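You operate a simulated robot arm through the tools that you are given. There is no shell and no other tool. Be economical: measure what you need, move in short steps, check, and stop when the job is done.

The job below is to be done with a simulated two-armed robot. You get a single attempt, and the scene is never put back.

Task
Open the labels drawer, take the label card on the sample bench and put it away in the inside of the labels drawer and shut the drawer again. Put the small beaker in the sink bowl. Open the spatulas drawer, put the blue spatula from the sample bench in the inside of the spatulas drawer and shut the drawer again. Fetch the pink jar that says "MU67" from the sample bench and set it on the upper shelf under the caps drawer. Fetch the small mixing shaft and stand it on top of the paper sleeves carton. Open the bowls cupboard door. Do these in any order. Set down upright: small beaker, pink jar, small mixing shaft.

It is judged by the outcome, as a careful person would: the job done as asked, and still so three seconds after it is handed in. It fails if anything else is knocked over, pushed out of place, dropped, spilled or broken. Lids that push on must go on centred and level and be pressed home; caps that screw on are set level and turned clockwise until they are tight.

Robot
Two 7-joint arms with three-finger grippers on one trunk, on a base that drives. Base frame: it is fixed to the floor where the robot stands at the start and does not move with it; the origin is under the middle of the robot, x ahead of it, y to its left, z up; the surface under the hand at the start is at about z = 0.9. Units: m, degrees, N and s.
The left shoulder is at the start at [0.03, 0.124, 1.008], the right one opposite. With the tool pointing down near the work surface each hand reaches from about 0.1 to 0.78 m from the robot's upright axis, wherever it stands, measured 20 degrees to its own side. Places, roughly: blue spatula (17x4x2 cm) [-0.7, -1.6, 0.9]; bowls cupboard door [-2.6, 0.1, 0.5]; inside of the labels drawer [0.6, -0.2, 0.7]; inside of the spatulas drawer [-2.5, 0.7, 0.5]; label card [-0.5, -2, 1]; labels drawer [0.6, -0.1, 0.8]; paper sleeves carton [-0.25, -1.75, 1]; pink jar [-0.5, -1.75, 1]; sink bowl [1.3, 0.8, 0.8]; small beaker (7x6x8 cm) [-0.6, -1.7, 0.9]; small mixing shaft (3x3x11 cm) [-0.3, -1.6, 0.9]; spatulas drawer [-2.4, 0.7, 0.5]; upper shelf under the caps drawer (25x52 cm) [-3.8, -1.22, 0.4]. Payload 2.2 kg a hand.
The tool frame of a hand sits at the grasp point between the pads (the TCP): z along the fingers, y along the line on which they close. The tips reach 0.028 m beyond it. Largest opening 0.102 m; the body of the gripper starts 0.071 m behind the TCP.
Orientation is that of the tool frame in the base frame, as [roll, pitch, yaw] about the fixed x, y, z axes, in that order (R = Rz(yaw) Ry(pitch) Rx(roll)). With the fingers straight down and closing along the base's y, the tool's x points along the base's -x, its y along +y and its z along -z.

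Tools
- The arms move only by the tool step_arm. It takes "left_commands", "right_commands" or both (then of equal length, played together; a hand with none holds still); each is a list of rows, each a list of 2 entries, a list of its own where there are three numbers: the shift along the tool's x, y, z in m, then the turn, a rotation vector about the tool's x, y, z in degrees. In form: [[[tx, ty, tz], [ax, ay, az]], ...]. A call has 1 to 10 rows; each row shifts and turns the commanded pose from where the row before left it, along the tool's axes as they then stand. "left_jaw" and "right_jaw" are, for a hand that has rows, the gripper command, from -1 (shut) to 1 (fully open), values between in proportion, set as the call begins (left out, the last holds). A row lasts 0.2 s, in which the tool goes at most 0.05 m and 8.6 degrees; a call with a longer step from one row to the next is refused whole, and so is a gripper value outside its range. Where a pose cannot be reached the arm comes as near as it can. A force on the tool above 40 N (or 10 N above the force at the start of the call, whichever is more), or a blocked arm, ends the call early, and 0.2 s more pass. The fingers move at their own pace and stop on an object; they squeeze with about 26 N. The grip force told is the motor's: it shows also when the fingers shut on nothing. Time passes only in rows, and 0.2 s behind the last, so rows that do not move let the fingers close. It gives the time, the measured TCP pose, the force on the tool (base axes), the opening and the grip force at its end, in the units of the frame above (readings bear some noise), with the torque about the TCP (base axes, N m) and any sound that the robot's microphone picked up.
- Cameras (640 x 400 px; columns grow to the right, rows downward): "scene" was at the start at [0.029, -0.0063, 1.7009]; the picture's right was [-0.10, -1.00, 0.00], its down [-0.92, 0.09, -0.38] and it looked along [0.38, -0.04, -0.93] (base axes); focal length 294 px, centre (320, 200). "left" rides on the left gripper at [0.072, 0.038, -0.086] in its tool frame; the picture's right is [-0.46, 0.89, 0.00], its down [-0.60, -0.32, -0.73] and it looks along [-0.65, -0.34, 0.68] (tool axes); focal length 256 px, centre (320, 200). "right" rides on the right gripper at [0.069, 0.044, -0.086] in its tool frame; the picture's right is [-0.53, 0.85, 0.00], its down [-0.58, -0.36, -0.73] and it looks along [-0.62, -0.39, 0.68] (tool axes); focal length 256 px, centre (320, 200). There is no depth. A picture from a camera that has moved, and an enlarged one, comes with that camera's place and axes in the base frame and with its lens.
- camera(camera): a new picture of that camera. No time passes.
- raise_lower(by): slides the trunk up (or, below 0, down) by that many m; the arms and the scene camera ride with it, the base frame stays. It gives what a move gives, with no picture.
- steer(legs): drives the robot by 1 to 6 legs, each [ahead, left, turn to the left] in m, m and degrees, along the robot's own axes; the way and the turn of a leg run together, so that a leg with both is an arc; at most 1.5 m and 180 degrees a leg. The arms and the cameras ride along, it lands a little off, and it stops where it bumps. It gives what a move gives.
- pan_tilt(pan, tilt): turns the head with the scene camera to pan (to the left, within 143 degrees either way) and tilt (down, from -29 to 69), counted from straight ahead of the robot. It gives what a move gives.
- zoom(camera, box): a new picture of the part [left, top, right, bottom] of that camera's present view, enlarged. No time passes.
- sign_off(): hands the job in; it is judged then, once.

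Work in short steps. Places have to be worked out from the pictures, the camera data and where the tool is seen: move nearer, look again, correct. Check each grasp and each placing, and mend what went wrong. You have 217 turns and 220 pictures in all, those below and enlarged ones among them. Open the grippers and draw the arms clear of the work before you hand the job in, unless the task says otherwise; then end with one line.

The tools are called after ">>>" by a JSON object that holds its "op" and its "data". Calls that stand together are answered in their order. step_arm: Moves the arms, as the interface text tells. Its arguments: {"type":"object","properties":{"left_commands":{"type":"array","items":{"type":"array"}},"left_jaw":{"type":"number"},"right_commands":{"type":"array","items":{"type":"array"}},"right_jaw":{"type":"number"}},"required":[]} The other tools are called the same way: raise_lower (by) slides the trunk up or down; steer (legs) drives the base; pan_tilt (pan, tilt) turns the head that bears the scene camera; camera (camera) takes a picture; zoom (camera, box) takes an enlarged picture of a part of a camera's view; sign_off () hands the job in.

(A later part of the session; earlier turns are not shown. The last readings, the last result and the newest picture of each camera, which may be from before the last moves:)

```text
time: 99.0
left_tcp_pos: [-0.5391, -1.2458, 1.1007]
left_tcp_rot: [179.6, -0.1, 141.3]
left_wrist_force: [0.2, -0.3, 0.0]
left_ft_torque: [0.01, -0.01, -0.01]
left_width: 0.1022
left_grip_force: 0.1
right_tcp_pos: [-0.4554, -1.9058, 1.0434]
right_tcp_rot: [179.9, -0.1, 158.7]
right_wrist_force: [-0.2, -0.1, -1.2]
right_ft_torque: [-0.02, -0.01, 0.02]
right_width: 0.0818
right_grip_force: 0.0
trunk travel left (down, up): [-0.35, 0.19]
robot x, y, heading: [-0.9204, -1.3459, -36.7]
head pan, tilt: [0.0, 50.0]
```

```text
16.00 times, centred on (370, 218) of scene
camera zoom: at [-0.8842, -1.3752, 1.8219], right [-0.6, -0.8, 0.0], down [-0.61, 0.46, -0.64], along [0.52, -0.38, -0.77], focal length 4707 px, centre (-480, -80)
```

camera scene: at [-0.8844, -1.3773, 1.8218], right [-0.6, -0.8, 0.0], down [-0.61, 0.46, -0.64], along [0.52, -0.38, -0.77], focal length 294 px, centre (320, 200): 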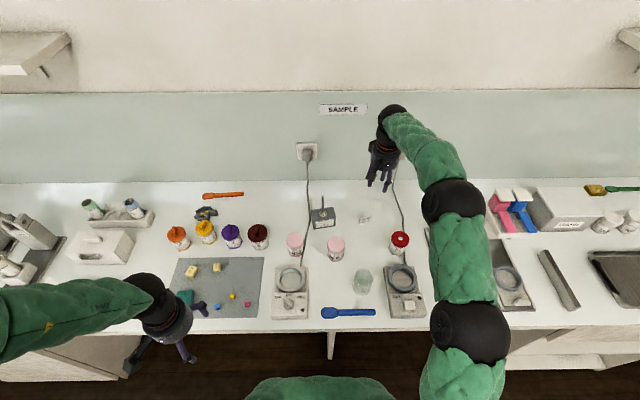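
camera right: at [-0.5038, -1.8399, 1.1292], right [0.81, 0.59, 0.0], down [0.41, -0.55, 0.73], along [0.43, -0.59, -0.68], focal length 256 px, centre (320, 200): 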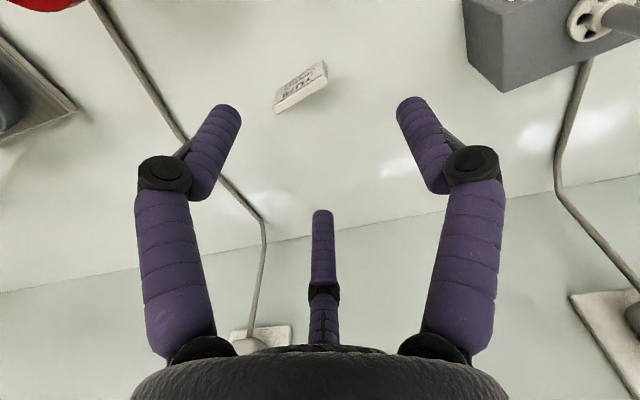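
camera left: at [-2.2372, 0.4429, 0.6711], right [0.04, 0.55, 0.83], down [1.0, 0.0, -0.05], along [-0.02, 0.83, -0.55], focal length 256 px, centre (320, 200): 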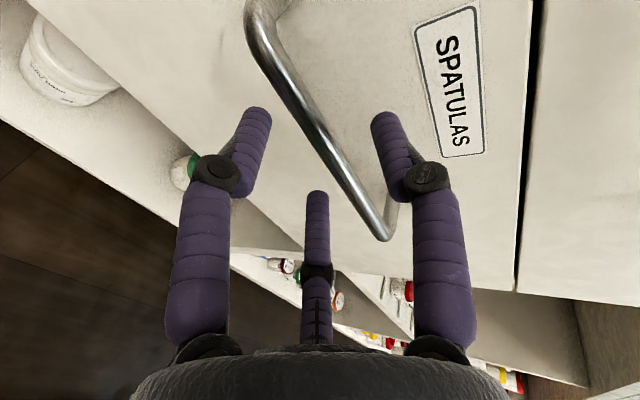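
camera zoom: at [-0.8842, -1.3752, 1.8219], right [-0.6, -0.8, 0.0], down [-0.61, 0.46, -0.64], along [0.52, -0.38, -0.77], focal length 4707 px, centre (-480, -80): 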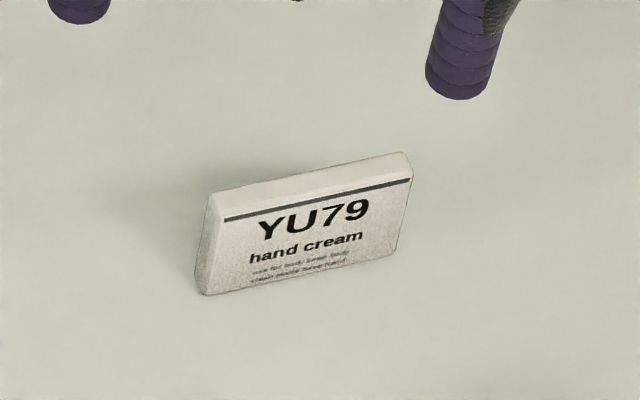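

>>> {"op": "zoom", "data": {"camera": "right", "box": [250, 50, 350, 125]}}

```text
5.33 times, centred on (300, 88) of right
camera zoom: at [-0.5038, -1.8399, 1.1292], right [0.81, 0.59, 0.0], down [0.41, -0.55, 0.73], along [0.43, -0.59, -0.68], focal length 1365 px, centre (427, 800)
```

zoom: 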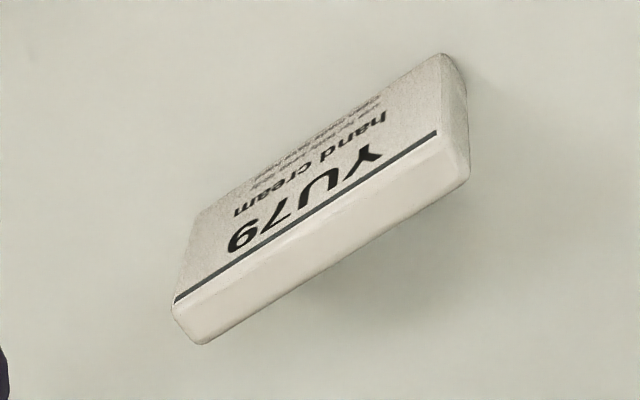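

The card is still aligned with the tool. I'll shift 19 mm right and rotate the gripper 90° so it closes across the card's thickness.

>>> {"op": "step_arm", "data": {"right_commands": [[[0.002, -0.019, 0], [0, 0, 8.5]], [[0, 0, 0], [0, 0, 8.5]], [[0, 0, 0], [0, 0, 8.5]], [[0, 0, 0], [0, 0, 8.5]], [[0, 0, 0], [0, 0, 8.5]], [[0, 0, 0], [0, 0, 8.5]], [[0, 0, 0], [0, 0, 8.5]], [[0, 0, 0], [0, 0, 8.5]], [[0, 0, 0], [0, 0, 8.5]], [[0, 0, 0], [0, 0, 8.5]]]}}

>>> {"op": "step_arm", "data": {"right_commands": [[[0, 0, 0], [0, 0, 5]], [[0, 0, 0.03], [0, 0, 0]], [[0, 0, 0.03], [0, 0, 0]]]}}

>>> {"op": "camera", "data": {"camera": "right"}}

>>> {"op": "zoom", "data": {"camera": "scene", "box": [330, 160, 420, 230]}}

```text
time: 101.2
left_tcp_pos: [-0.5403, -1.2457, 1.1004]
left_tcp_rot: [179.6, 0.0, 141.3]
left_wrist_force: [0.2, 1.0, -0.5]
left_ft_torque: [0.01, 0.0, -0.03]
left_width: 0.1019
left_grip_force: 0.0
right_tcp_pos: [-0.4651, -1.9244, 1.0415]
right_tcp_rot: [-179.9, 0.0, 73.5]
right_wrist_force: [0.4, 0.8, 0.4]
right_ft_torque: [0.02, 0.01, 0.01]
right_width: 0.0817
right_grip_force: 0.2
trunk travel left (down, up): [-0.35, 0.19]
robot x, y, heading: [-0.9271, -1.3469, -36.7]
head pan, tilt: [0.0, 50.0]
```

```text
time: 102.0
left_tcp_pos: [-0.5395, -1.2466, 1.1017]
left_tcp_rot: [179.7, -0.1, 141.4]
left_wrist_force: [0.3, 0.1, 0.6]
left_ft_torque: [0.0, 0.02, 0.01]
left_width: 0.1021
left_grip_force: 0.0
right_tcp_pos: [-0.4647, -1.9226, 0.9803]
right_tcp_rot: [180.0, 0.0, 68.7]
right_wrist_force: [-0.1, 0.6, 0.4]
right_ft_torque: [0.03, 0.0, 0.0]
right_width: 0.0817
right_grip_force: 0.2
trunk travel left (down, up): [-0.35, 0.19]
robot x, y, heading: [-0.9219, -1.3467, -37.0]
head pan, tilt: [0.0, 50.0]
```

```text
155 pictures are left
camera right: at [-0.398, -1.8739, 1.0671], right [0.59, -0.81, 0.0], down [-0.55, -0.4, 0.73], along [-0.59, -0.43, -0.68], focal length 256 px, centre (320, 200)
```

right: 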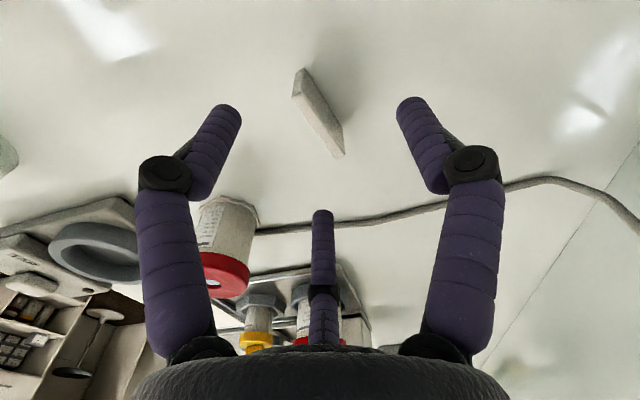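

```text
5.71 times, centred on (375, 195) of scene
camera zoom: at [-0.883, -1.3763, 1.8218], right [-0.6, -0.8, 0.0], down [-0.61, 0.46, -0.64], along [0.51, -0.38, -0.77], focal length 1681 px, centre (6, 229)
```

zoom: 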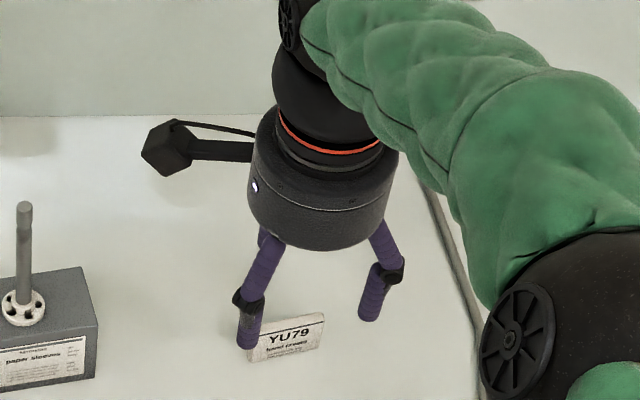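

The views show that the hand really has three fingers (tool azimuths ≈92°, -28°, 212°) closing to the centre — that explains the skewed grip. With the present yaw the +y finger is behind the card and the other two in front: ideal. Zoom to centre on it.

>>> {"op": "zoom", "data": {"camera": "right", "box": [270, 50, 370, 175]}}

```text
3.20 times, centred on (320, 112) of right
camera zoom: at [-0.398, -1.8739, 1.0671], right [0.59, -0.81, 0.0], down [-0.55, -0.4, 0.73], along [-0.59, -0.43, -0.68], focal length 819 px, centre (320, 480)
```

zoom: 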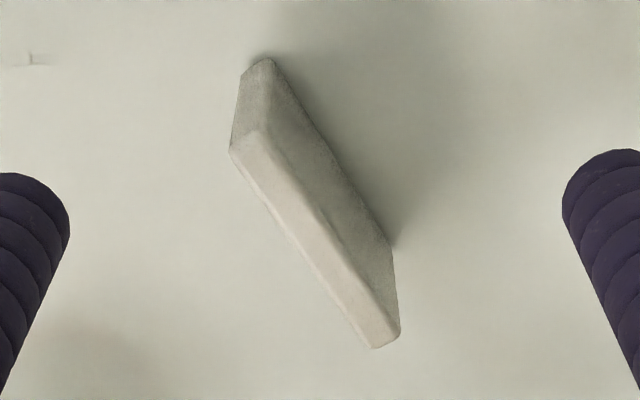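

Centred within 3 mm. Descend and close.

>>> {"op": "step_arm", "data": {"right_commands": [[[0.003, 0, 0.025], [0, 0, 0]], [[0, 0, 0.023], [0, 0, 0]]]}}

>>> {"op": "step_arm", "data": {"right_commands": [[[0, 0, 0], [0, 0, 0]], [[0, 0, 0], [0, 0, 0]], [[0, 0, 0], [0, 0, 0]]], "right_jaw": -1}}

>>> {"op": "step_arm", "data": {"right_commands": [[[0, 0, -0.04], [0, 0, 0]], [[0, 0, -0.04], [0, 0, 0]], [[0, 0, -0.04], [0, 0, 0]], [[0, 0, -0.04], [0, 0, 0]]]}}

>>> {"op": "camera", "data": {"camera": "right"}}

>>> {"op": "zoom", "data": {"camera": "scene", "box": [330, 140, 420, 210]}}

```text
time: 102.6
left_tcp_pos: [-0.5406, -1.2469, 1.1003]
left_tcp_rot: [179.8, -0.1, 141.3]
left_wrist_force: [0.3, -0.3, 1.0]
left_ft_torque: [0.03, 0.02, 0.02]
left_width: 0.1022
left_grip_force: 0.1
right_tcp_pos: [-0.4649, -1.9203, 0.933]
right_tcp_rot: [-180.0, 0.0, 68.6]
right_wrist_force: [-0.1, 0.0, 0.6]
right_ft_torque: [-0.01, -0.01, 0.01]
right_width: 0.0818
right_grip_force: 0.0
trunk travel left (down, up): [-0.35, 0.19]
robot x, y, heading: [-0.9225, -1.3445, -36.9]
head pan, tilt: [0.0, 50.0]
```

```text
time: 103.4
left_tcp_pos: [-0.5394, -1.2461, 1.1006]
left_tcp_rot: [179.6, 0.0, 141.3]
left_wrist_force: [0.6, 1.3, -0.4]
left_ft_torque: [0.01, 0.01, -0.01]
left_width: 0.102
left_grip_force: 0.0
right_tcp_pos: [-0.4645, -1.9191, 0.9319]
right_tcp_rot: [-180.0, 0.0, 68.8]
right_wrist_force: [0.5, -0.3, 0.5]
right_ft_torque: [0.01, -0.02, 0.01]
right_width: 0.0121
right_grip_force: 25.8
trunk travel left (down, up): [-0.35, 0.19]
robot x, y, heading: [-0.9255, -1.3493, -36.7]
head pan, tilt: [0.0, 50.0]
```

```text
time: 104.4
left_tcp_pos: [-0.5414, -1.2455, 1.1014]
left_tcp_rot: [179.7, 0.0, 141.3]
left_wrist_force: [0.5, -0.4, -0.4]
left_ft_torque: [-0.05, -0.02, 0.0]
left_width: 0.102
left_grip_force: 0.0
right_tcp_pos: [-0.468, -1.9184, 1.0933]
right_tcp_rot: [-179.9, 0.0, 68.8]
right_wrist_force: [-0.5, 0.6, 0.5]
right_ft_torque: [-0.03, 0.0, 0.03]
right_width: 0.0115
right_grip_force: 26.1
trunk travel left (down, up): [-0.35, 0.19]
robot x, y, heading: [-0.9248, -1.3466, -36.9]
head pan, tilt: [0.0, 50.0]
```

```text
152 pictures are left
camera right: at [-0.4008, -1.8704, 1.1797], right [0.59, -0.81, 0.0], down [-0.55, -0.41, 0.73], along [-0.59, -0.43, -0.68], focal length 256 px, centre (320, 200)
```

right: 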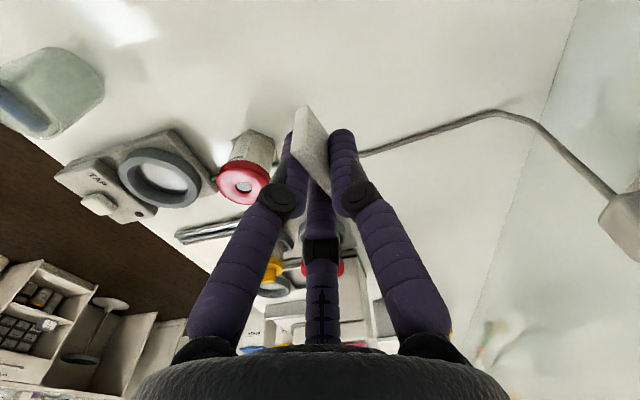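

```text
5.71 times, centred on (375, 175) of scene
camera zoom: at [-0.8842, -1.3751, 1.8218], right [-0.6, -0.8, 0.0], down [-0.61, 0.46, -0.64], along [0.52, -0.38, -0.77], focal length 1681 px, centre (6, 343)
```

zoom: 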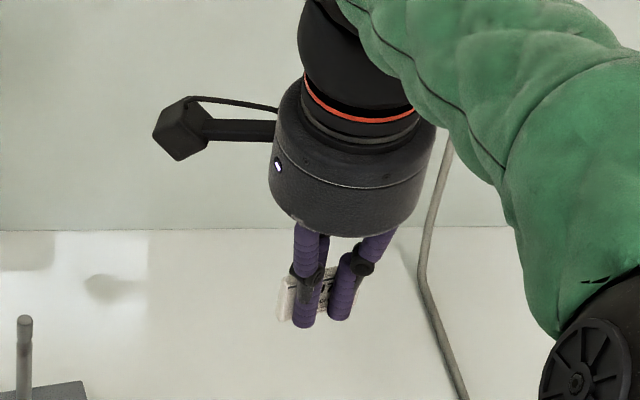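

Excellent grip, card clamped across its faces. Retract the right hand, then shift the base right for the left hand to get the beaker.

>>> {"op": "step_arm", "data": {"right_commands": [[[0.012, -0.045, -0.01], [0, 0, 0]], [[0.012, -0.045, -0.01], [0, 0, 0]], [[0.012, -0.045, -0.01], [0, 0, 0]], [[0.012, -0.045, -0.01], [0, 0, 0]], [[0.012, -0.045, -0.01], [0, 0, 0]], [[0.012, -0.045, -0.01], [0, 0, 0]], [[0.012, -0.045, -0.01], [0, 0, 0]], [[0.012, -0.045, -0.01], [0, 0, 0]], [[0.012, -0.045, -0.01], [0, 0, 0]]]}}

>>> {"op": "steer", "data": {"legs": [[-0.05, -0.32, 0]]}}

>>> {"op": "camera", "data": {"camera": "scene"}}

>>> {"op": "camera", "data": {"camera": "left"}}

```text
time: 106.4
left_tcp_pos: [-0.5418, -1.2445, 1.1015]
left_tcp_rot: [179.6, 0.0, 141.4]
left_wrist_force: [-0.3, -0.1, 0.2]
left_ft_torque: [0.02, -0.07, -0.05]
left_width: 0.1021
left_grip_force: 0.1
right_tcp_pos: [-0.8072, -1.67, 1.1831]
right_tcp_rot: [179.9, -0.1, 68.7]
right_wrist_force: [-0.9, 0.4, 0.2]
right_ft_torque: [-0.01, -0.03, -0.03]
right_width: 0.0116
right_grip_force: 25.7
trunk travel left (down, up): [-0.35, 0.19]
robot x, y, heading: [-0.9226, -1.3482, -36.4]
head pan, tilt: [0.0, 50.0]
```

```text
time: 108.6
left_tcp_pos: [-0.7699, -1.4721, 1.1013]
left_tcp_rot: [179.7, -0.1, 141.2]
left_wrist_force: [0.6, 1.3, 0.8]
left_ft_torque: [0.0, 0.0, -0.01]
left_width: 0.1024
left_grip_force: 0.0
right_tcp_pos: [-1.0368, -1.898, 1.1824]
right_tcp_rot: [179.9, 0.0, 68.4]
right_wrist_force: [0.3, -0.1, -0.4]
right_ft_torque: [-0.02, 0.02, 0.0]
right_width: 0.012
right_grip_force: 26.2
trunk travel left (down, up): [-0.35, 0.19]
robot x, y, heading: [-1.1555, -1.5729, -36.7]
head pan, tilt: [0.0, 50.0]
```

```text
150 pictures are left
camera scene: at [-1.1143, -1.6017, 1.8218], right [-0.6, -0.8, 0.0], down [-0.61, 0.46, -0.64], along [0.51, -0.39, -0.77], focal length 294 px, centre (320, 200)
```

scene: 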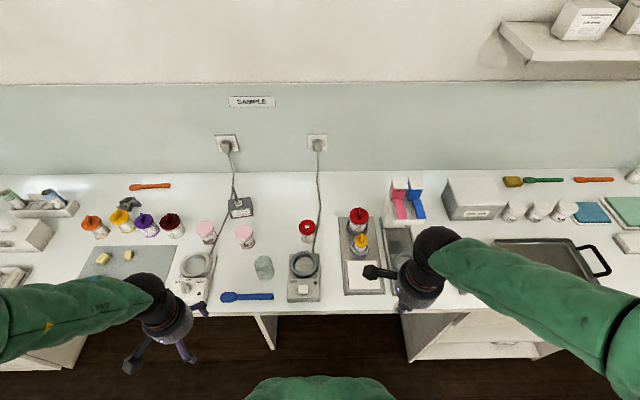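

```text
149 pictures are left
camera left: at [-0.8025, -1.3986, 1.1866], right [0.92, 0.4, 0.01], down [0.27, -0.63, 0.73], along [0.29, -0.67, -0.68], focal length 256 px, centre (320, 200)
```

left: 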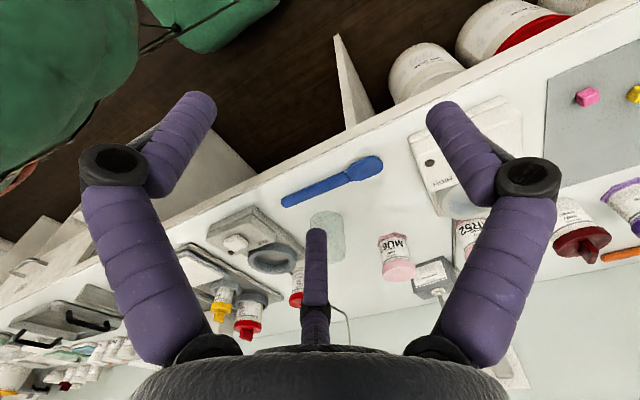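

Beaker estimated at n≈0.515, u≈-1.768. Move the left hand above it and turn so that no finger points at the spatula.

>>> {"op": "step_arm", "data": {"left_commands": [[[-0.042, -0.02, 0], [0, 0, 0]], [[-0.042, -0.02, 0], [0, 0, 0]], [[-0.042, -0.02, 0], [0, 0, 0]], [[-0.042, -0.02, 0], [0, 0, 0]], [[-0.042, -0.02, 0], [0, 0, 0]], [[-0.042, -0.02, 0], [0, 0, 0]], [[0, 0, 0], [0, 0, -8.5]], [[0, 0, 0], [0, 0, -8.5]], [[0, 0, 0], [0, 0, -8.5]], [[0, 0, 0], [0, 0, -8.5]]]}}

>>> {"op": "camera", "data": {"camera": "left"}}

>>> {"op": "zoom", "data": {"camera": "scene", "box": [190, 200, 350, 310]}}

```text
time: 110.8
left_tcp_pos: [-0.6474, -1.7237, 1.1007]
left_tcp_rot: [179.7, 0.1, 175.4]
left_wrist_force: [0.9, -0.6, 0.3]
left_ft_torque: [0.01, -0.01, -0.01]
left_width: 0.1021
left_grip_force: 0.0
right_tcp_pos: [-1.0368, -1.8977, 1.1831]
right_tcp_rot: [180.0, 0.0, 68.6]
right_wrist_force: [0.3, -0.3, -0.6]
right_ft_torque: [0.01, -0.02, 0.02]
right_width: 0.0116
right_grip_force: 25.9
trunk travel left (down, up): [-0.35, 0.19]
robot x, y, heading: [-1.1536, -1.5711, -37.0]
head pan, tilt: [0.0, 50.0]
```

```text
148 pictures are left
camera left: at [-0.7169, -1.6806, 1.1861], right [0.53, 0.84, 0.01], down [0.57, -0.37, 0.73], along [0.62, -0.39, -0.68], focal length 256 px, centre (320, 200)
```

left: 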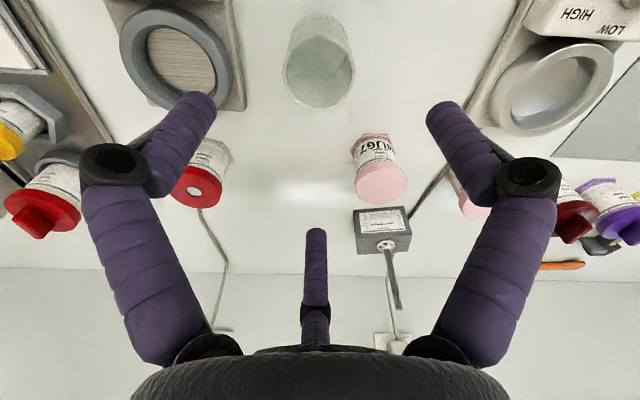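

```text
3.64 times, centred on (270, 255) of scene
camera zoom: at [-1.1135, -1.6013, 1.8218], right [-0.6, -0.8, 0.0], down [-0.61, 0.46, -0.64], along [0.51, -0.39, -0.77], focal length 1070 px, centre (502, 0)
```

zoom: 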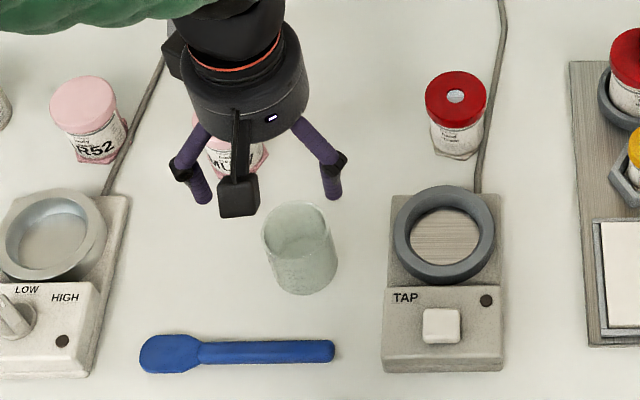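

Centred over the beaker to within 3 mm. Descend around it.

>>> {"op": "step_arm", "data": {"left_commands": [[[0, 0, 0.04], [0, 0, 0]], [[0, 0, 0.04], [0, 0, 0]], [[0, 0, 0.03], [0, 0, 0]]]}}

>>> {"op": "camera", "data": {"camera": "left"}}

>>> {"op": "zoom", "data": {"camera": "scene", "box": [190, 200, 350, 310]}}

```text
time: 111.6
left_tcp_pos: [-0.6474, -1.7235, 0.9903]
left_tcp_rot: [179.7, 0.2, 175.3]
left_wrist_force: [0.0, 0.4, -0.9]
left_ft_torque: [0.01, 0.03, 0.0]
left_width: 0.102
left_grip_force: 0.0
right_tcp_pos: [-1.0357, -1.8958, 1.1819]
right_tcp_rot: [-179.9, 0.0, 68.5]
right_wrist_force: [0.8, -0.1, 0.7]
right_ft_torque: [0.01, 0.02, 0.0]
right_width: 0.0119
right_grip_force: 25.9
trunk travel left (down, up): [-0.35, 0.19]
robot x, y, heading: [-1.1546, -1.5721, -36.9]
head pan, tilt: [0.0, 50.0]
```

```text
146 pictures are left
camera left: at [-0.7156, -1.6804, 1.0753], right [0.54, 0.84, 0.01], down [0.57, -0.37, 0.73], along [0.62, -0.39, -0.68], focal length 256 px, centre (320, 200)
```

left: 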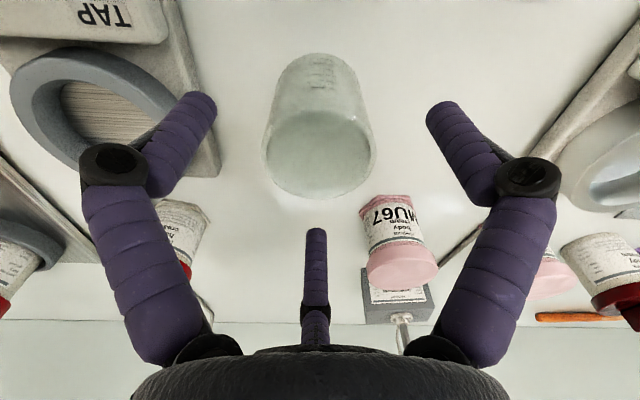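

```text
3.64 times, centred on (270, 255) of scene
camera zoom: at [-1.1127, -1.6014, 1.8218], right [-0.6, -0.8, 0.0], down [-0.61, 0.46, -0.64], along [0.51, -0.39, -0.77], focal length 1070 px, centre (502, 0)
```

zoom: 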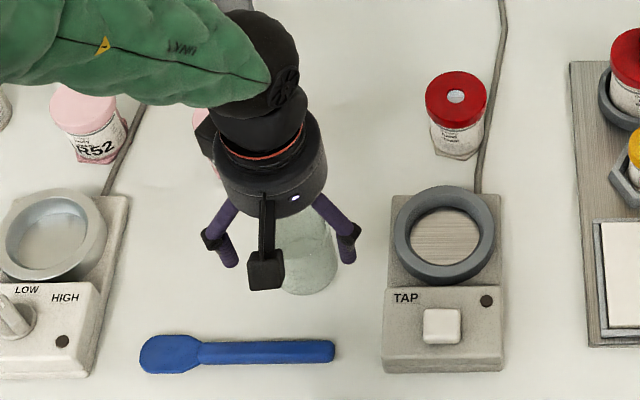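

Still centred. Descend the last 4.5 cm and close.

>>> {"op": "step_arm", "data": {"left_commands": [[[0, 0, 0.025], [0, 0, 0]], [[0, 0, 0.02], [0, 0, 0]]]}}

>>> {"op": "step_arm", "data": {"left_commands": [[[0, 0, 0], [0, 0, 0]], [[0, 0, 0], [0, 0, 0]], [[0, 0, 0], [0, 0, 0]]], "left_jaw": -1}}

>>> {"op": "camera", "data": {"camera": "left"}}

```text
time: 112.2
left_tcp_pos: [-0.6481, -1.7229, 0.9441]
left_tcp_rot: [179.7, 0.3, 175.2]
left_wrist_force: [-1.2, -0.8, -0.1]
left_ft_torque: [0.02, 0.01, 0.0]
left_width: 0.1019
left_grip_force: 0.0
right_tcp_pos: [-1.0369, -1.8965, 1.182]
right_tcp_rot: [179.9, 0.0, 68.5]
right_wrist_force: [0.4, -0.4, 0.4]
right_ft_torque: [0.05, -0.02, -0.02]
right_width: 0.0117
right_grip_force: 26.3
trunk travel left (down, up): [-0.35, 0.19]
robot x, y, heading: [-1.154, -1.5721, -36.8]
head pan, tilt: [0.0, 50.0]
```

```text
time: 113.0
left_tcp_pos: [-0.6474, -1.7229, 0.945]
left_tcp_rot: [179.6, 0.3, 175.3]
left_wrist_force: [0.6, -1.2, 1.9]
left_ft_torque: [-0.03, -0.06, -0.01]
left_width: 0.059
left_grip_force: 26.0
right_tcp_pos: [-1.0367, -1.8966, 1.1829]
right_tcp_rot: [180.0, 0.0, 68.5]
right_wrist_force: [-0.4, 0.1, 0.1]
right_ft_torque: [0.04, -0.03, 0.02]
right_width: 0.0119
right_grip_force: 26.3
trunk travel left (down, up): [-0.35, 0.19]
robot x, y, heading: [-1.1552, -1.574, -37.0]
head pan, tilt: [0.0, 50.0]
```

```text
144 pictures are left
camera left: at [-0.717, -1.6802, 1.0305], right [0.54, 0.84, 0.01], down [0.57, -0.37, 0.73], along [0.62, -0.39, -0.68], focal length 256 px, centre (320, 200)
```

left: 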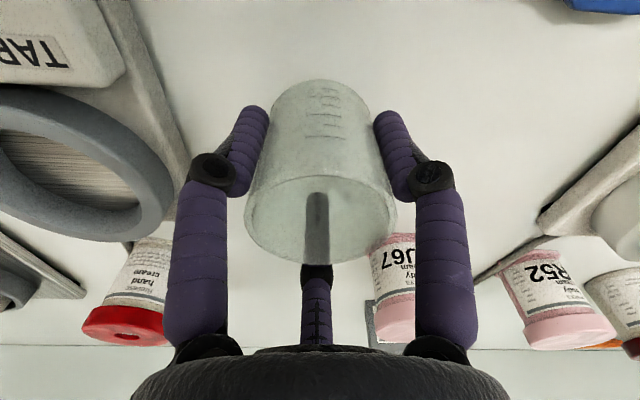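

Beaker gripped (0.059 m). Lift and retract.

>>> {"op": "step_arm", "data": {"left_commands": [[[0, 0, -0.04], [0, 0, 0]], [[0, 0, -0.04], [0, 0, 0]], [[0, 0, -0.04], [0, 0, 0]], [[0, 0, -0.03], [0, 0, 0]], [[0.0353, 0.0222, 0], [0, 0, 0]], [[0.0353, 0.0222, 0], [0, 0, 0]], [[0.0353, 0.0222, 0], [0, 0, 0]], [[0.0353, 0.0222, 0], [0, 0, 0]], [[0.0353, 0.0222, 0], [0, 0, 0]]]}}

>>> {"op": "camera", "data": {"camera": "scene"}}

```text
time: 115.0
left_tcp_pos: [-0.8162, -1.5966, 1.0946]
left_tcp_rot: [179.7, 0.3, 175.3]
left_wrist_force: [0.4, 0.1, -0.6]
left_ft_torque: [-0.03, -0.03, 0.01]
left_width: 0.0588
left_grip_force: 25.7
right_tcp_pos: [-1.0363, -1.8962, 1.1827]
right_tcp_rot: [-180.0, 0.1, 68.4]
right_wrist_force: [-0.1, 0.4, 0.4]
right_ft_torque: [0.0, -0.01, 0.03]
right_width: 0.0116
right_grip_force: 26.0
trunk travel left (down, up): [-0.35, 0.19]
robot x, y, heading: [-1.1547, -1.5677, -36.8]
head pan, tilt: [0.0, 50.0]
```

```text
143 pictures are left
camera scene: at [-1.115, -1.5999, 1.8219], right [-0.6, -0.8, 0.0], down [-0.61, 0.46, -0.64], along [0.51, -0.39, -0.77], focal length 294 px, centre (320, 200)
```

scene: 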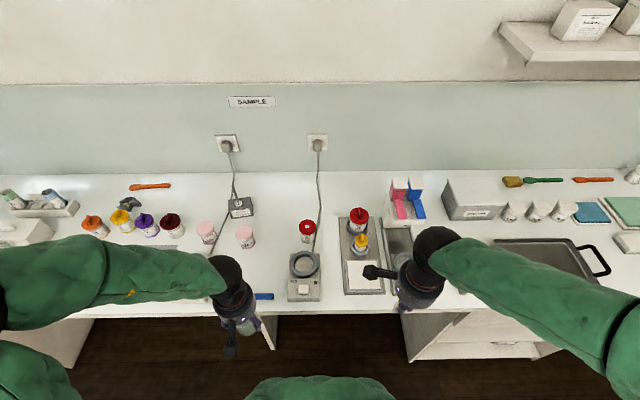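

Both items held. Drive back and left to stand before the open labels drawer.

>>> {"op": "steer", "data": {"legs": [[-0.38, 0, 0], [0, 1.2, 0], [0, 1.14, 0]]}}

>>> {"op": "pan_tilt", "data": {"pan": -10, "tilt": 60}}

>>> {"op": "camera", "data": {"camera": "scene"}}

```text
time: 128.3
left_tcp_pos: [0.2916, 0.4432, 1.0944]
left_tcp_rot: [179.7, 0.0, 173.5]
left_wrist_force: [0.0, 0.7, 0.2]
left_ft_torque: [-0.02, 0.0, 0.02]
left_width: 0.0586
left_grip_force: 25.8
right_tcp_pos: [0.0626, 0.1515, 1.182]
right_tcp_rot: [-180.0, 0.0, 66.7]
right_wrist_force: [-0.9, 0.5, -0.7]
right_ft_torque: [-0.04, 0.02, 0.03]
right_width: 0.0117
right_grip_force: 26.3
trunk travel left (down, up): [-0.35, 0.19]
robot x, y, heading: [-0.0408, 0.481, -38.8]
head pan, tilt: [0.0, 50.0]
```

```text
time: 129.0
left_tcp_pos: [0.2921, 0.4435, 1.0951]
left_tcp_rot: [179.7, 0.2, 173.4]
left_wrist_force: [-0.7, 0.4, 0.1]
left_ft_torque: [0.01, -0.01, 0.02]
left_width: 0.0587
left_grip_force: 25.9
right_tcp_pos: [0.0631, 0.1508, 1.1837]
right_tcp_rot: [180.0, 0.0, 66.6]
right_wrist_force: [0.0, 0.1, -0.6]
right_ft_torque: [-0.01, 0.01, 0.0]
right_width: 0.0115
right_grip_force: 26.5
trunk travel left (down, up): [-0.35, 0.19]
robot x, y, heading: [-0.0439, 0.4778, -38.6]
head pan, tilt: [-10.0, 60.0]
```

```text
142 pictures are left
camera scene: at [-0.0219, 0.4471, 1.8093], right [-0.75, -0.66, 0.0], down [-0.57, 0.65, -0.5], along [0.33, -0.38, -0.87], focal length 294 px, centre (320, 200)
```

scene: 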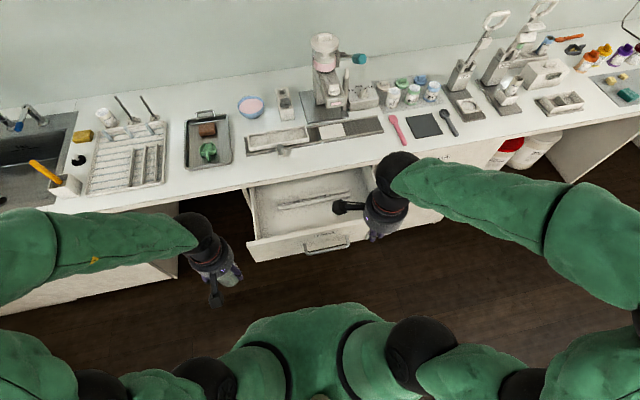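

Drawer is reachable. Move the right hand with the card over the free front half of the drawer (about (0.316, 0.063)) and look.

>>> {"op": "step_arm", "data": {"right_commands": [[[0.0033, 0.0445, 0], [0, 0, 0]], [[0.0033, 0.0445, 0], [0, 0, 0]], [[0.0033, 0.0445, 0], [0, 0, 0]], [[0.0033, 0.0445, 0], [0, 0, 0]], [[0.0033, 0.0445, 0], [0, 0, 0]], [[0.0033, 0.0445, 0], [0, 0, 0]], [[0, 0, 0.04], [0, 0, 0]], [[0, 0, 0.04], [0, 0, 0]], [[0, 0, 0.04], [0, 0, 0]], [[0, 0, 0.04], [0, 0, 0]]]}}

>>> {"op": "camera", "data": {"camera": "scene"}}

>>> {"op": "camera", "data": {"camera": "right"}}

```text
time: 131.2
left_tcp_pos: [0.293, 0.443, 1.0939]
left_tcp_rot: [179.7, 0.1, 173.4]
left_wrist_force: [0.1, 0.5, -0.4]
left_ft_torque: [0.04, 0.0, -0.01]
left_width: 0.0586
left_grip_force: 25.5
right_tcp_pos: [0.3168, 0.064, 1.0225]
right_tcp_rot: [180.0, -0.1, 66.6]
right_wrist_force: [0.1, 0.0, 0.1]
right_ft_torque: [0.0, 0.05, 0.0]
right_width: 0.0117
right_grip_force: 26.1
trunk travel left (down, up): [-0.35, 0.19]
robot x, y, heading: [-0.0453, 0.4779, -38.8]
head pan, tilt: [-10.0, 60.0]
```

```text
141 pictures are left
camera scene: at [-0.0208, 0.4466, 1.8092], right [-0.75, -0.66, 0.0], down [-0.57, 0.65, -0.5], along [0.33, -0.38, -0.87], focal length 294 px, centre (320, 200)
```

scene: 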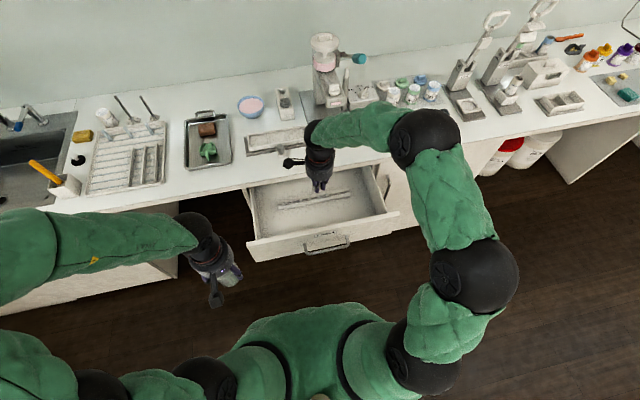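

```text
140 pictures are left
camera right: at [0.3842, 0.1104, 1.1096], right [0.56, -0.83, 0.0], down [-0.56, -0.39, 0.73], along [-0.6, -0.41, -0.68], focal length 256 px, centre (320, 200)
```

right: 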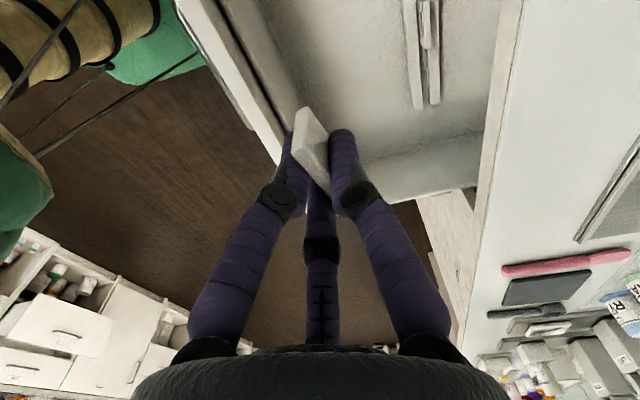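

Card hangs clear between front panel (n≈0.14) and rail (n≈0.31). Descend into the drawer.

>>> {"op": "step_arm", "data": {"right_commands": [[[0, 0, 0.045], [0, 0, 0]], [[0, 0, 0.045], [0, 0, 0]], [[0, 0, 0.045], [0, 0, 0]], [[0, 0, 0.035], [0, 0, 0]]]}}

>>> {"op": "camera", "data": {"camera": "right"}}

>>> {"op": "zoom", "data": {"camera": "scene", "box": [230, 120, 410, 270]}}

```text
time: 132.2
left_tcp_pos: [0.2937, 0.4421, 1.0941]
left_tcp_rot: [179.8, 0.2, 173.4]
left_wrist_force: [-0.1, 0.6, -1.2]
left_ft_torque: [0.04, 0.0, -0.03]
left_width: 0.0585
left_grip_force: 25.8
right_tcp_pos: [0.316, 0.0644, 0.8519]
right_tcp_rot: [180.0, 0.0, 66.6]
right_wrist_force: [-0.6, -0.9, -0.6]
right_ft_torque: [-0.01, -0.02, -0.01]
right_width: 0.0117
right_grip_force: 26.0
trunk travel left (down, up): [-0.35, 0.19]
robot x, y, heading: [-0.0465, 0.4822, -38.7]
head pan, tilt: [-10.0, 60.0]
```

```text
139 pictures are left
camera right: at [0.3829, 0.1104, 0.9384], right [0.56, -0.83, 0.0], down [-0.56, -0.38, 0.73], along [-0.6, -0.41, -0.68], focal length 256 px, centre (320, 200)
```

right: 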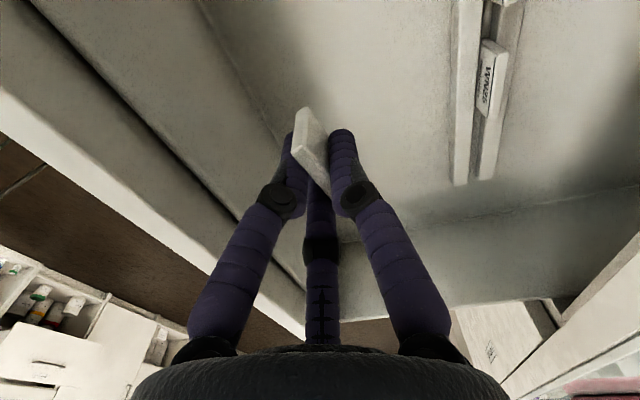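

```text
2.67 times, centred on (320, 195) of scene
camera zoom: at [-0.0211, 0.4467, 1.8092], right [-0.75, -0.66, 0.0], down [-0.57, 0.65, -0.5], along [0.33, -0.38, -0.87], focal length 784 px, centre (320, 213)
```

zoom: 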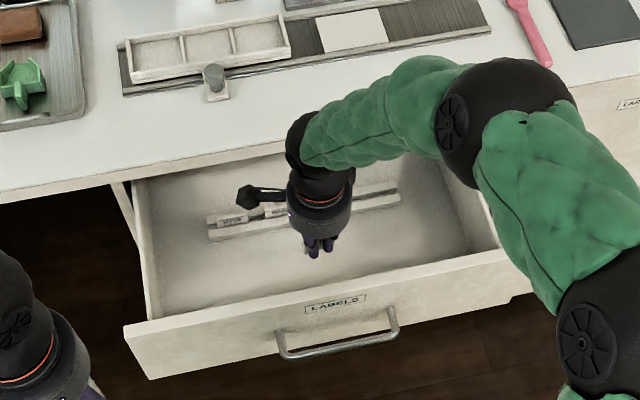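

The rail is a card rack with other cards; placing the card on the drawer floor in front is inside. Lower until contact.

>>> {"op": "step_arm", "data": {"right_commands": [[[0, 0, 0.03], [0, 0, 0]], [[0, 0, 0.02], [0, 0, 0]], [[0, 0, 0.01], [0, 0, 0]]]}}

>>> {"op": "camera", "data": {"camera": "right"}}

```text
time: 133.0
left_tcp_pos: [0.2929, 0.443, 1.095]
left_tcp_rot: [179.7, 0.1, 173.4]
left_wrist_force: [0.5, 1.1, -0.1]
left_ft_torque: [0.0, 0.01, -0.02]
left_width: 0.0586
left_grip_force: 26.1
right_tcp_pos: [0.3159, 0.0624, 0.7921]
right_tcp_rot: [180.0, -0.1, 66.7]
right_wrist_force: [0.9, -0.4, -0.6]
right_ft_torque: [0.02, 0.04, -0.05]
right_width: 0.0119
right_grip_force: 25.8
trunk travel left (down, up): [-0.35, 0.19]
robot x, y, heading: [-0.0461, 0.4799, -38.5]
head pan, tilt: [-10.0, 60.0]
```

```text
137 pictures are left
camera right: at [0.3826, 0.1102, 0.8795], right [0.57, -0.82, 0.0], down [-0.56, -0.39, 0.73], along [-0.6, -0.41, -0.68], focal length 256 px, centre (320, 200)
```

right: 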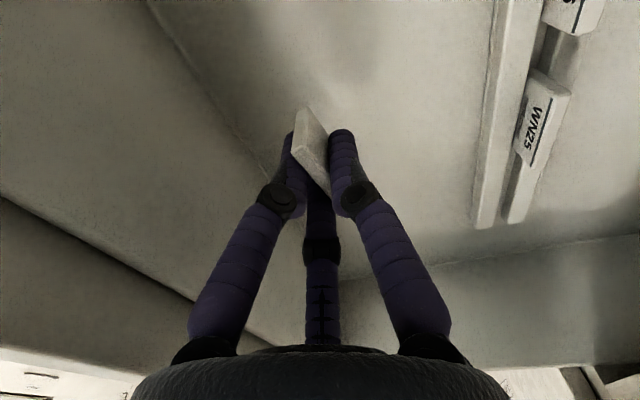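

Not touching yet. Continue in small steps.

>>> {"op": "step_arm", "data": {"right_commands": [[[0, 0, 0.008], [0, 0, 0]], [[0, 0, 0.008], [0, 0, 0]], [[0, 0, 0.008], [0, 0, 0]]]}}

>>> {"op": "camera", "data": {"camera": "right"}}

```text
time: 133.8
left_tcp_pos: [0.2928, 0.4417, 1.0932]
left_tcp_rot: [179.7, 0.0, 173.5]
left_wrist_force: [0.8, 0.4, -0.4]
left_ft_torque: [0.02, 0.0, 0.01]
left_width: 0.0589
left_grip_force: 26.0
right_tcp_pos: [0.3152, 0.0645, 0.7689]
right_tcp_rot: [-180.0, 0.0, 66.8]
right_wrist_force: [0.1, 0.1, -0.8]
right_ft_torque: [0.0, 0.01, -0.02]
right_width: 0.012
right_grip_force: 26.1
trunk travel left (down, up): [-0.35, 0.19]
robot x, y, heading: [-0.0439, 0.4828, -38.7]
head pan, tilt: [-10.0, 60.0]
```

```text
136 pictures are left
camera right: at [0.3833, 0.1101, 0.8549], right [0.56, -0.83, 0.0], down [-0.56, -0.39, 0.73], along [-0.6, -0.41, -0.68], focal length 256 px, centre (320, 200)
```

right: 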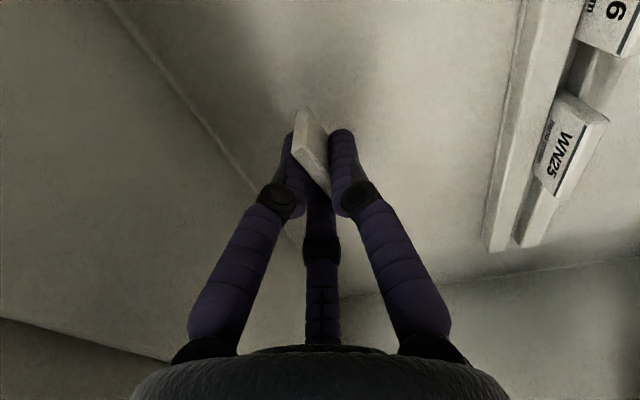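

Floor estimated ~0.705, so contact near TCP 0.737. Continue carefully.

>>> {"op": "step_arm", "data": {"right_commands": [[[0, 0, 0.01], [0, 0, 0]], [[0, 0, 0.01], [0, 0, 0]], [[0, 0, 0.005], [0, 0, 0]], [[0, 0, 0.004], [0, 0, 0]], [[0, 0, 0.004], [0, 0, 0]]]}}

>>> {"op": "camera", "data": {"camera": "right"}}

```text
time: 134.8
left_tcp_pos: [0.2928, 0.4438, 1.0941]
left_tcp_rot: [179.7, 0.1, 173.4]
left_wrist_force: [0.8, 0.0, -0.1]
left_ft_torque: [0.02, 0.01, 0.01]
left_width: 0.0584
left_grip_force: 25.6
right_tcp_pos: [0.3205, 0.0592, 0.7461]
right_tcp_rot: [179.3, 0.2, 66.6]
right_wrist_force: [1.5, 2.0, 13.4]
right_ft_torque: [0.16, 0.0, -0.01]
right_width: 0.0121
right_grip_force: 25.4
trunk travel left (down, up): [-0.35, 0.19]
robot x, y, heading: [-0.0462, 0.4798, -38.9]
head pan, tilt: [-10.0, 60.0]
stopped in row 4 (right hand): the force on the tool passed its limit at 66 N (the readings are from after the stop); the commanded pose is now the measured one
```

```text
135 pictures are left
camera right: at [0.3888, 0.1067, 0.8341], right [0.56, -0.83, 0.01], down [-0.57, -0.38, 0.73], along [-0.6, -0.42, -0.68], focal length 256 px, centre (320, 200)
```

right: 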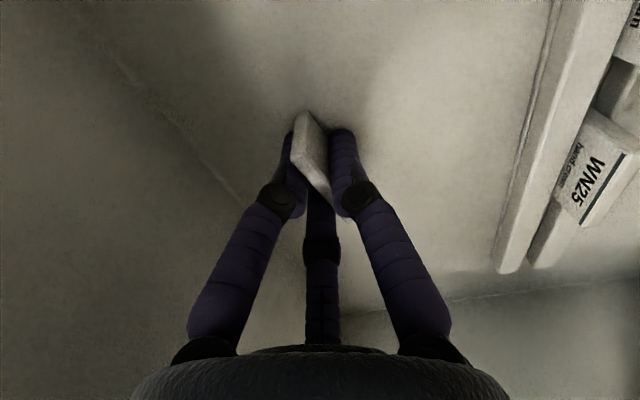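

Contact (66 N peak, now 13 N): the card stands on the drawer floor. Release and rise.

>>> {"op": "step_arm", "data": {"right_commands": [[[0, 0, -0.002], [0, 0, 0]], [[0, 0, 0], [0, 0, 0]], [[0, 0, 0], [0, 0, 0]], [[0, 0, -0.03], [0, 0, 0]], [[0, 0, -0.04], [0, 0, 0]], [[0, 0, -0.04], [0, 0, 0]]], "right_jaw": 0.2}}

>>> {"op": "camera", "data": {"camera": "right"}}

>>> {"op": "zoom", "data": {"camera": "scene", "box": [230, 120, 410, 270]}}

```text
time: 136.2
left_tcp_pos: [0.2924, 0.4448, 1.0945]
left_tcp_rot: [179.7, 0.2, 173.4]
left_wrist_force: [0.8, -0.4, -0.6]
left_ft_torque: [-0.01, 0.01, 0.01]
left_width: 0.059
left_grip_force: 26.2
right_tcp_pos: [0.3182, 0.062, 0.8566]
right_tcp_rot: [179.6, 0.0, 66.6]
right_wrist_force: [0.0, 0.7, 0.6]
right_ft_torque: [-0.03, -0.02, -0.02]
right_width: 0.0612
right_grip_force: 0.1
trunk travel left (down, up): [-0.35, 0.19]
robot x, y, heading: [-0.046, 0.4809, -38.7]
head pan, tilt: [-10.0, 60.0]
```

```text
134 pictures are left
camera right: at [0.3857, 0.1083, 0.9437], right [0.56, -0.83, 0.01], down [-0.57, -0.38, 0.73], along [-0.6, -0.42, -0.68], focal length 256 px, centre (320, 200)
```

right: 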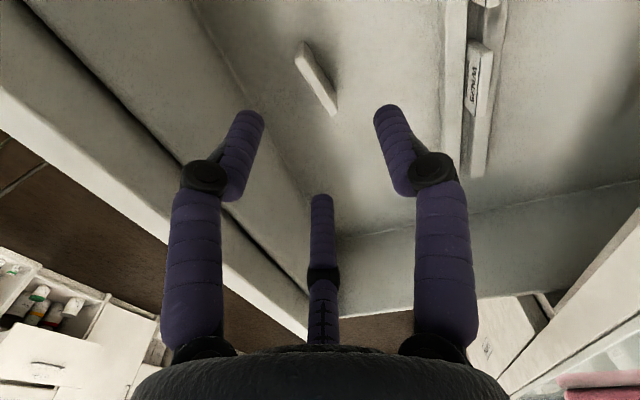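

```text
2.67 times, centred on (320, 195) of scene
camera zoom: at [-0.0224, 0.448, 1.8093], right [-0.75, -0.66, 0.0], down [-0.57, 0.65, -0.5], along [0.33, -0.38, -0.87], focal length 784 px, centre (320, 213)
```

zoom: 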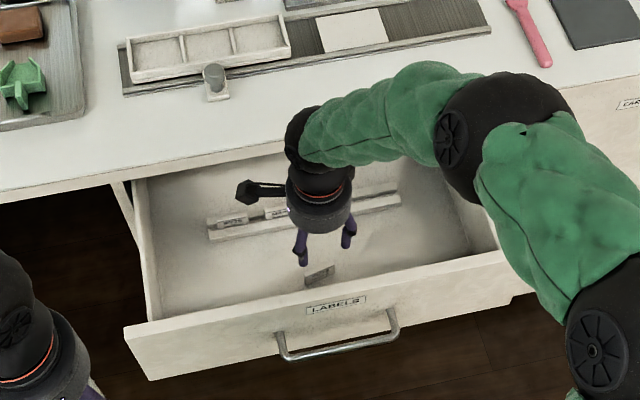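

Card stands inside the drawer. Raise, bring the hand back in front of the drawer, close fingers, and align for pushing.

>>> {"op": "step_arm", "data": {"right_commands": [[[0, 0, -0.05], [0, 0, 0]], [[0, 0, -0.05], [0, 0, 0]], [[0, 0, -0.05], [0, 0, 0]], [[0, 0, -0.03], [0, 0, 7]], [[0, 0, 0], [0, 0, 6.5]], [[0, -0.05, 0], [0, 0, 0]], [[0, -0.05, 0], [0, 0, 0]], [[0, -0.05, 0], [0, 0, 0]], [[0, -0.05, 0], [0, 0, 0]], [[0, -0.04, 0], [0, 0, 0]]], "right_jaw": -1}}

>>> {"op": "step_arm", "data": {"right_commands": [[[0, 0, 0], [-8, 0, 0]], [[0, 0, 0], [-8, 0, 0]], [[0, 0, 0], [-8, 0, 0]], [[0, 0, 0], [-8, 0, 0]], [[0, 0, 0], [-8, 0, 0]], [[0, 0, 0], [-5, 0, 0]]]}}

>>> {"op": "camera", "data": {"camera": "scene"}}

```text
time: 138.4
left_tcp_pos: [0.2923, 0.444, 1.0952]
left_tcp_rot: [179.7, 0.3, 173.3]
left_wrist_force: [0.0, 0.3, -0.7]
left_ft_torque: [0.0, 0.0, 0.01]
left_width: 0.0586
left_grip_force: 26.0
right_tcp_pos: [0.123, 0.2068, 1.0327]
right_tcp_rot: [179.5, 0.0, 53.2]
right_wrist_force: [-0.1, 0.0, -0.4]
right_ft_torque: [-0.02, -0.03, 0.0]
right_width: 0.0021
right_grip_force: 26.2
trunk travel left (down, up): [-0.35, 0.19]
robot x, y, heading: [-0.0436, 0.4795, -38.9]
head pan, tilt: [-10.0, 60.0]
```

```text
time: 140.0
left_tcp_pos: [0.2921, 0.4438, 1.0946]
left_tcp_rot: [179.6, 0.1, 173.4]
left_wrist_force: [0.1, 0.3, 0.1]
left_ft_torque: [-0.04, -0.02, -0.02]
left_width: 0.0586
left_grip_force: 25.4
right_tcp_pos: [0.1466, 0.168, 1.1043]
right_tcp_rot: [134.9, -1.6, 51.5]
right_wrist_force: [0.1, -0.7, -0.7]
right_ft_torque: [0.02, -0.03, -0.02]
right_width: 0.0024
right_grip_force: 25.7
right hand out of reach, approached as far as the arm can: row 4, 5, 6
trunk travel left (down, up): [-0.35, 0.19]
robot x, y, heading: [-0.0464, 0.4835, -38.6]
head pan, tilt: [-10.0, 60.0]
stopped in row 6 (right hand): the arm was blocked; the commanded pose is now the measured one
```

```text
132 pictures are left
camera scene: at [-0.0223, 0.4475, 1.8093], right [-0.75, -0.66, 0.0], down [-0.57, 0.65, -0.5], along [0.33, -0.38, -0.87], focal length 294 px, centre (320, 200)
```

scene: 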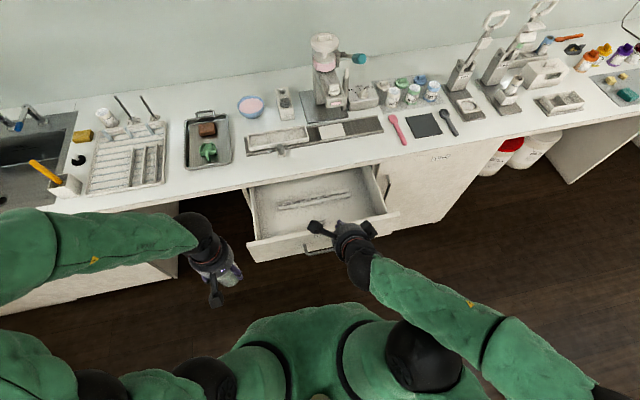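

Tilt reached (45°). I lower the trunk so the fingertips come level with the drawer front above the handle.

>>> {"op": "raise_lower", "data": {"by": -0.25}}

>>> {"op": "camera", "data": {"camera": "right"}}

>>> {"op": "camera", "data": {"camera": "scene"}}

```text
time: 142.6
left_tcp_pos: [0.2924, 0.4436, 0.8453]
left_tcp_rot: [179.8, 0.2, 173.4]
left_wrist_force: [0.1, 0.1, -0.5]
left_ft_torque: [0.01, 0.0, -0.02]
left_width: 0.0586
left_grip_force: 25.8
right_tcp_pos: [0.1469, 0.1673, 0.8537]
right_tcp_rot: [134.9, -1.6, 51.5]
right_wrist_force: [0.3, 0.1, -0.3]
right_ft_torque: [0.0, -0.01, 0.01]
right_width: 0.0022
right_grip_force: 26.4
trunk travel left (down, up): [-0.1, 0.44]
robot x, y, heading: [-0.0436, 0.4803, -38.8]
head pan, tilt: [-10.0, 60.0]
```

```text
131 pictures are left
camera right: at [0.1656, 0.2394, 0.9483], right [0.12, -0.8, 0.58], down [-0.97, 0.03, 0.24], along [-0.21, -0.6, -0.78], focal length 256 px, centre (320, 200)
```

right: 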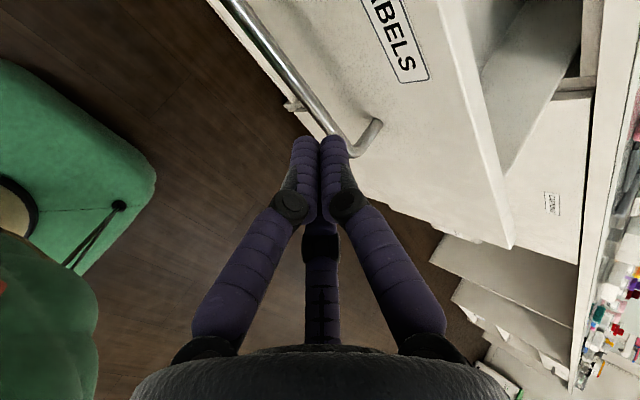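

```text
130 pictures are left
camera scene: at [-0.0219, 0.4474, 1.5594], right [-0.75, -0.66, 0.0], down [-0.57, 0.65, -0.5], along [0.33, -0.38, -0.87], focal length 294 px, centre (320, 200)
```

scene: 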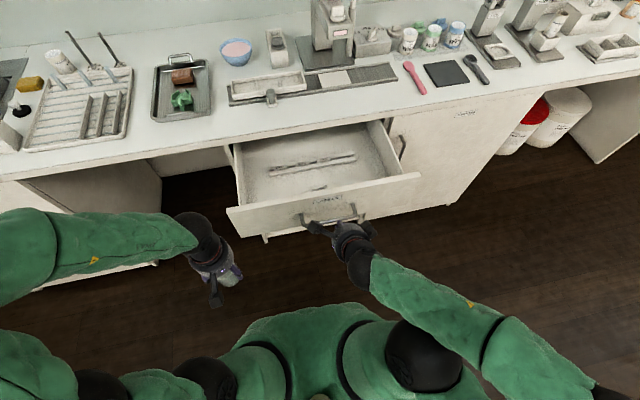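

Fingertips at z≈0.83, between handle and panel top. Push forward along n.

>>> {"op": "step_arm", "data": {"right_commands": [[[0, 0.0265, 0.0265], [0, 0, 0]], [[0, 0.0265, 0.0265], [0, 0, 0]], [[0, 0.0212, 0.0212], [0, 0, 0]], [[0, 0.0212, 0.0212], [0, 0, 0]], [[0, 0.0212, 0.0212], [0, 0, 0]], [[0, 0.0212, 0.0212], [0, 0, 0]], [[0, 0.0212, 0.0212], [0, 0, 0]], [[0, 0.0212, 0.0212], [0, 0, 0]]]}}

>>> {"op": "camera", "data": {"camera": "scene"}}

```text
time: 144.4
left_tcp_pos: [0.2937, 0.4435, 0.8444]
left_tcp_rot: [179.6, 0.1, 173.3]
left_wrist_force: [0.6, 0.9, -0.3]
left_ft_torque: [0.02, 0.01, 0.02]
left_width: 0.0586
left_grip_force: 26.2
right_tcp_pos: [0.3363, 0.0047, 0.8725]
right_tcp_rot: [135.1, -1.5, 51.5]
right_wrist_force: [-0.3, 0.1, 0.2]
right_ft_torque: [0.0, 0.03, -0.03]
right_width: 0.0021
right_grip_force: 26.2
right hand out of reach, approached as far as the arm can: row 1, 2, 3
trunk travel left (down, up): [-0.1, 0.44]
robot x, y, heading: [-0.0449, 0.4802, -38.8]
head pan, tilt: [-10.0, 60.0]
```

```text
129 pictures are left
camera scene: at [-0.0212, 0.4467, 1.5592], right [-0.75, -0.66, 0.0], down [-0.57, 0.65, -0.5], along [0.33, -0.38, -0.87], focal length 294 px, centre (320, 200)
```

scene: 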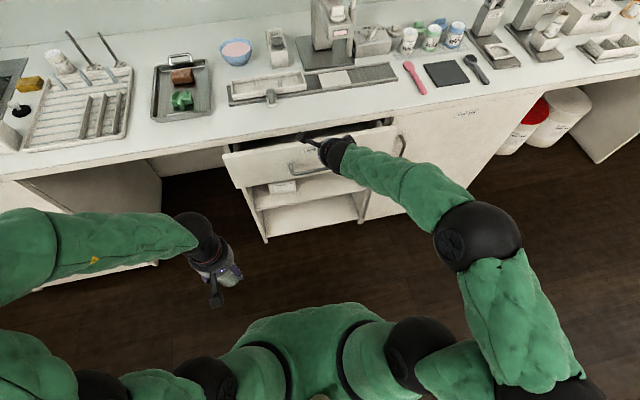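

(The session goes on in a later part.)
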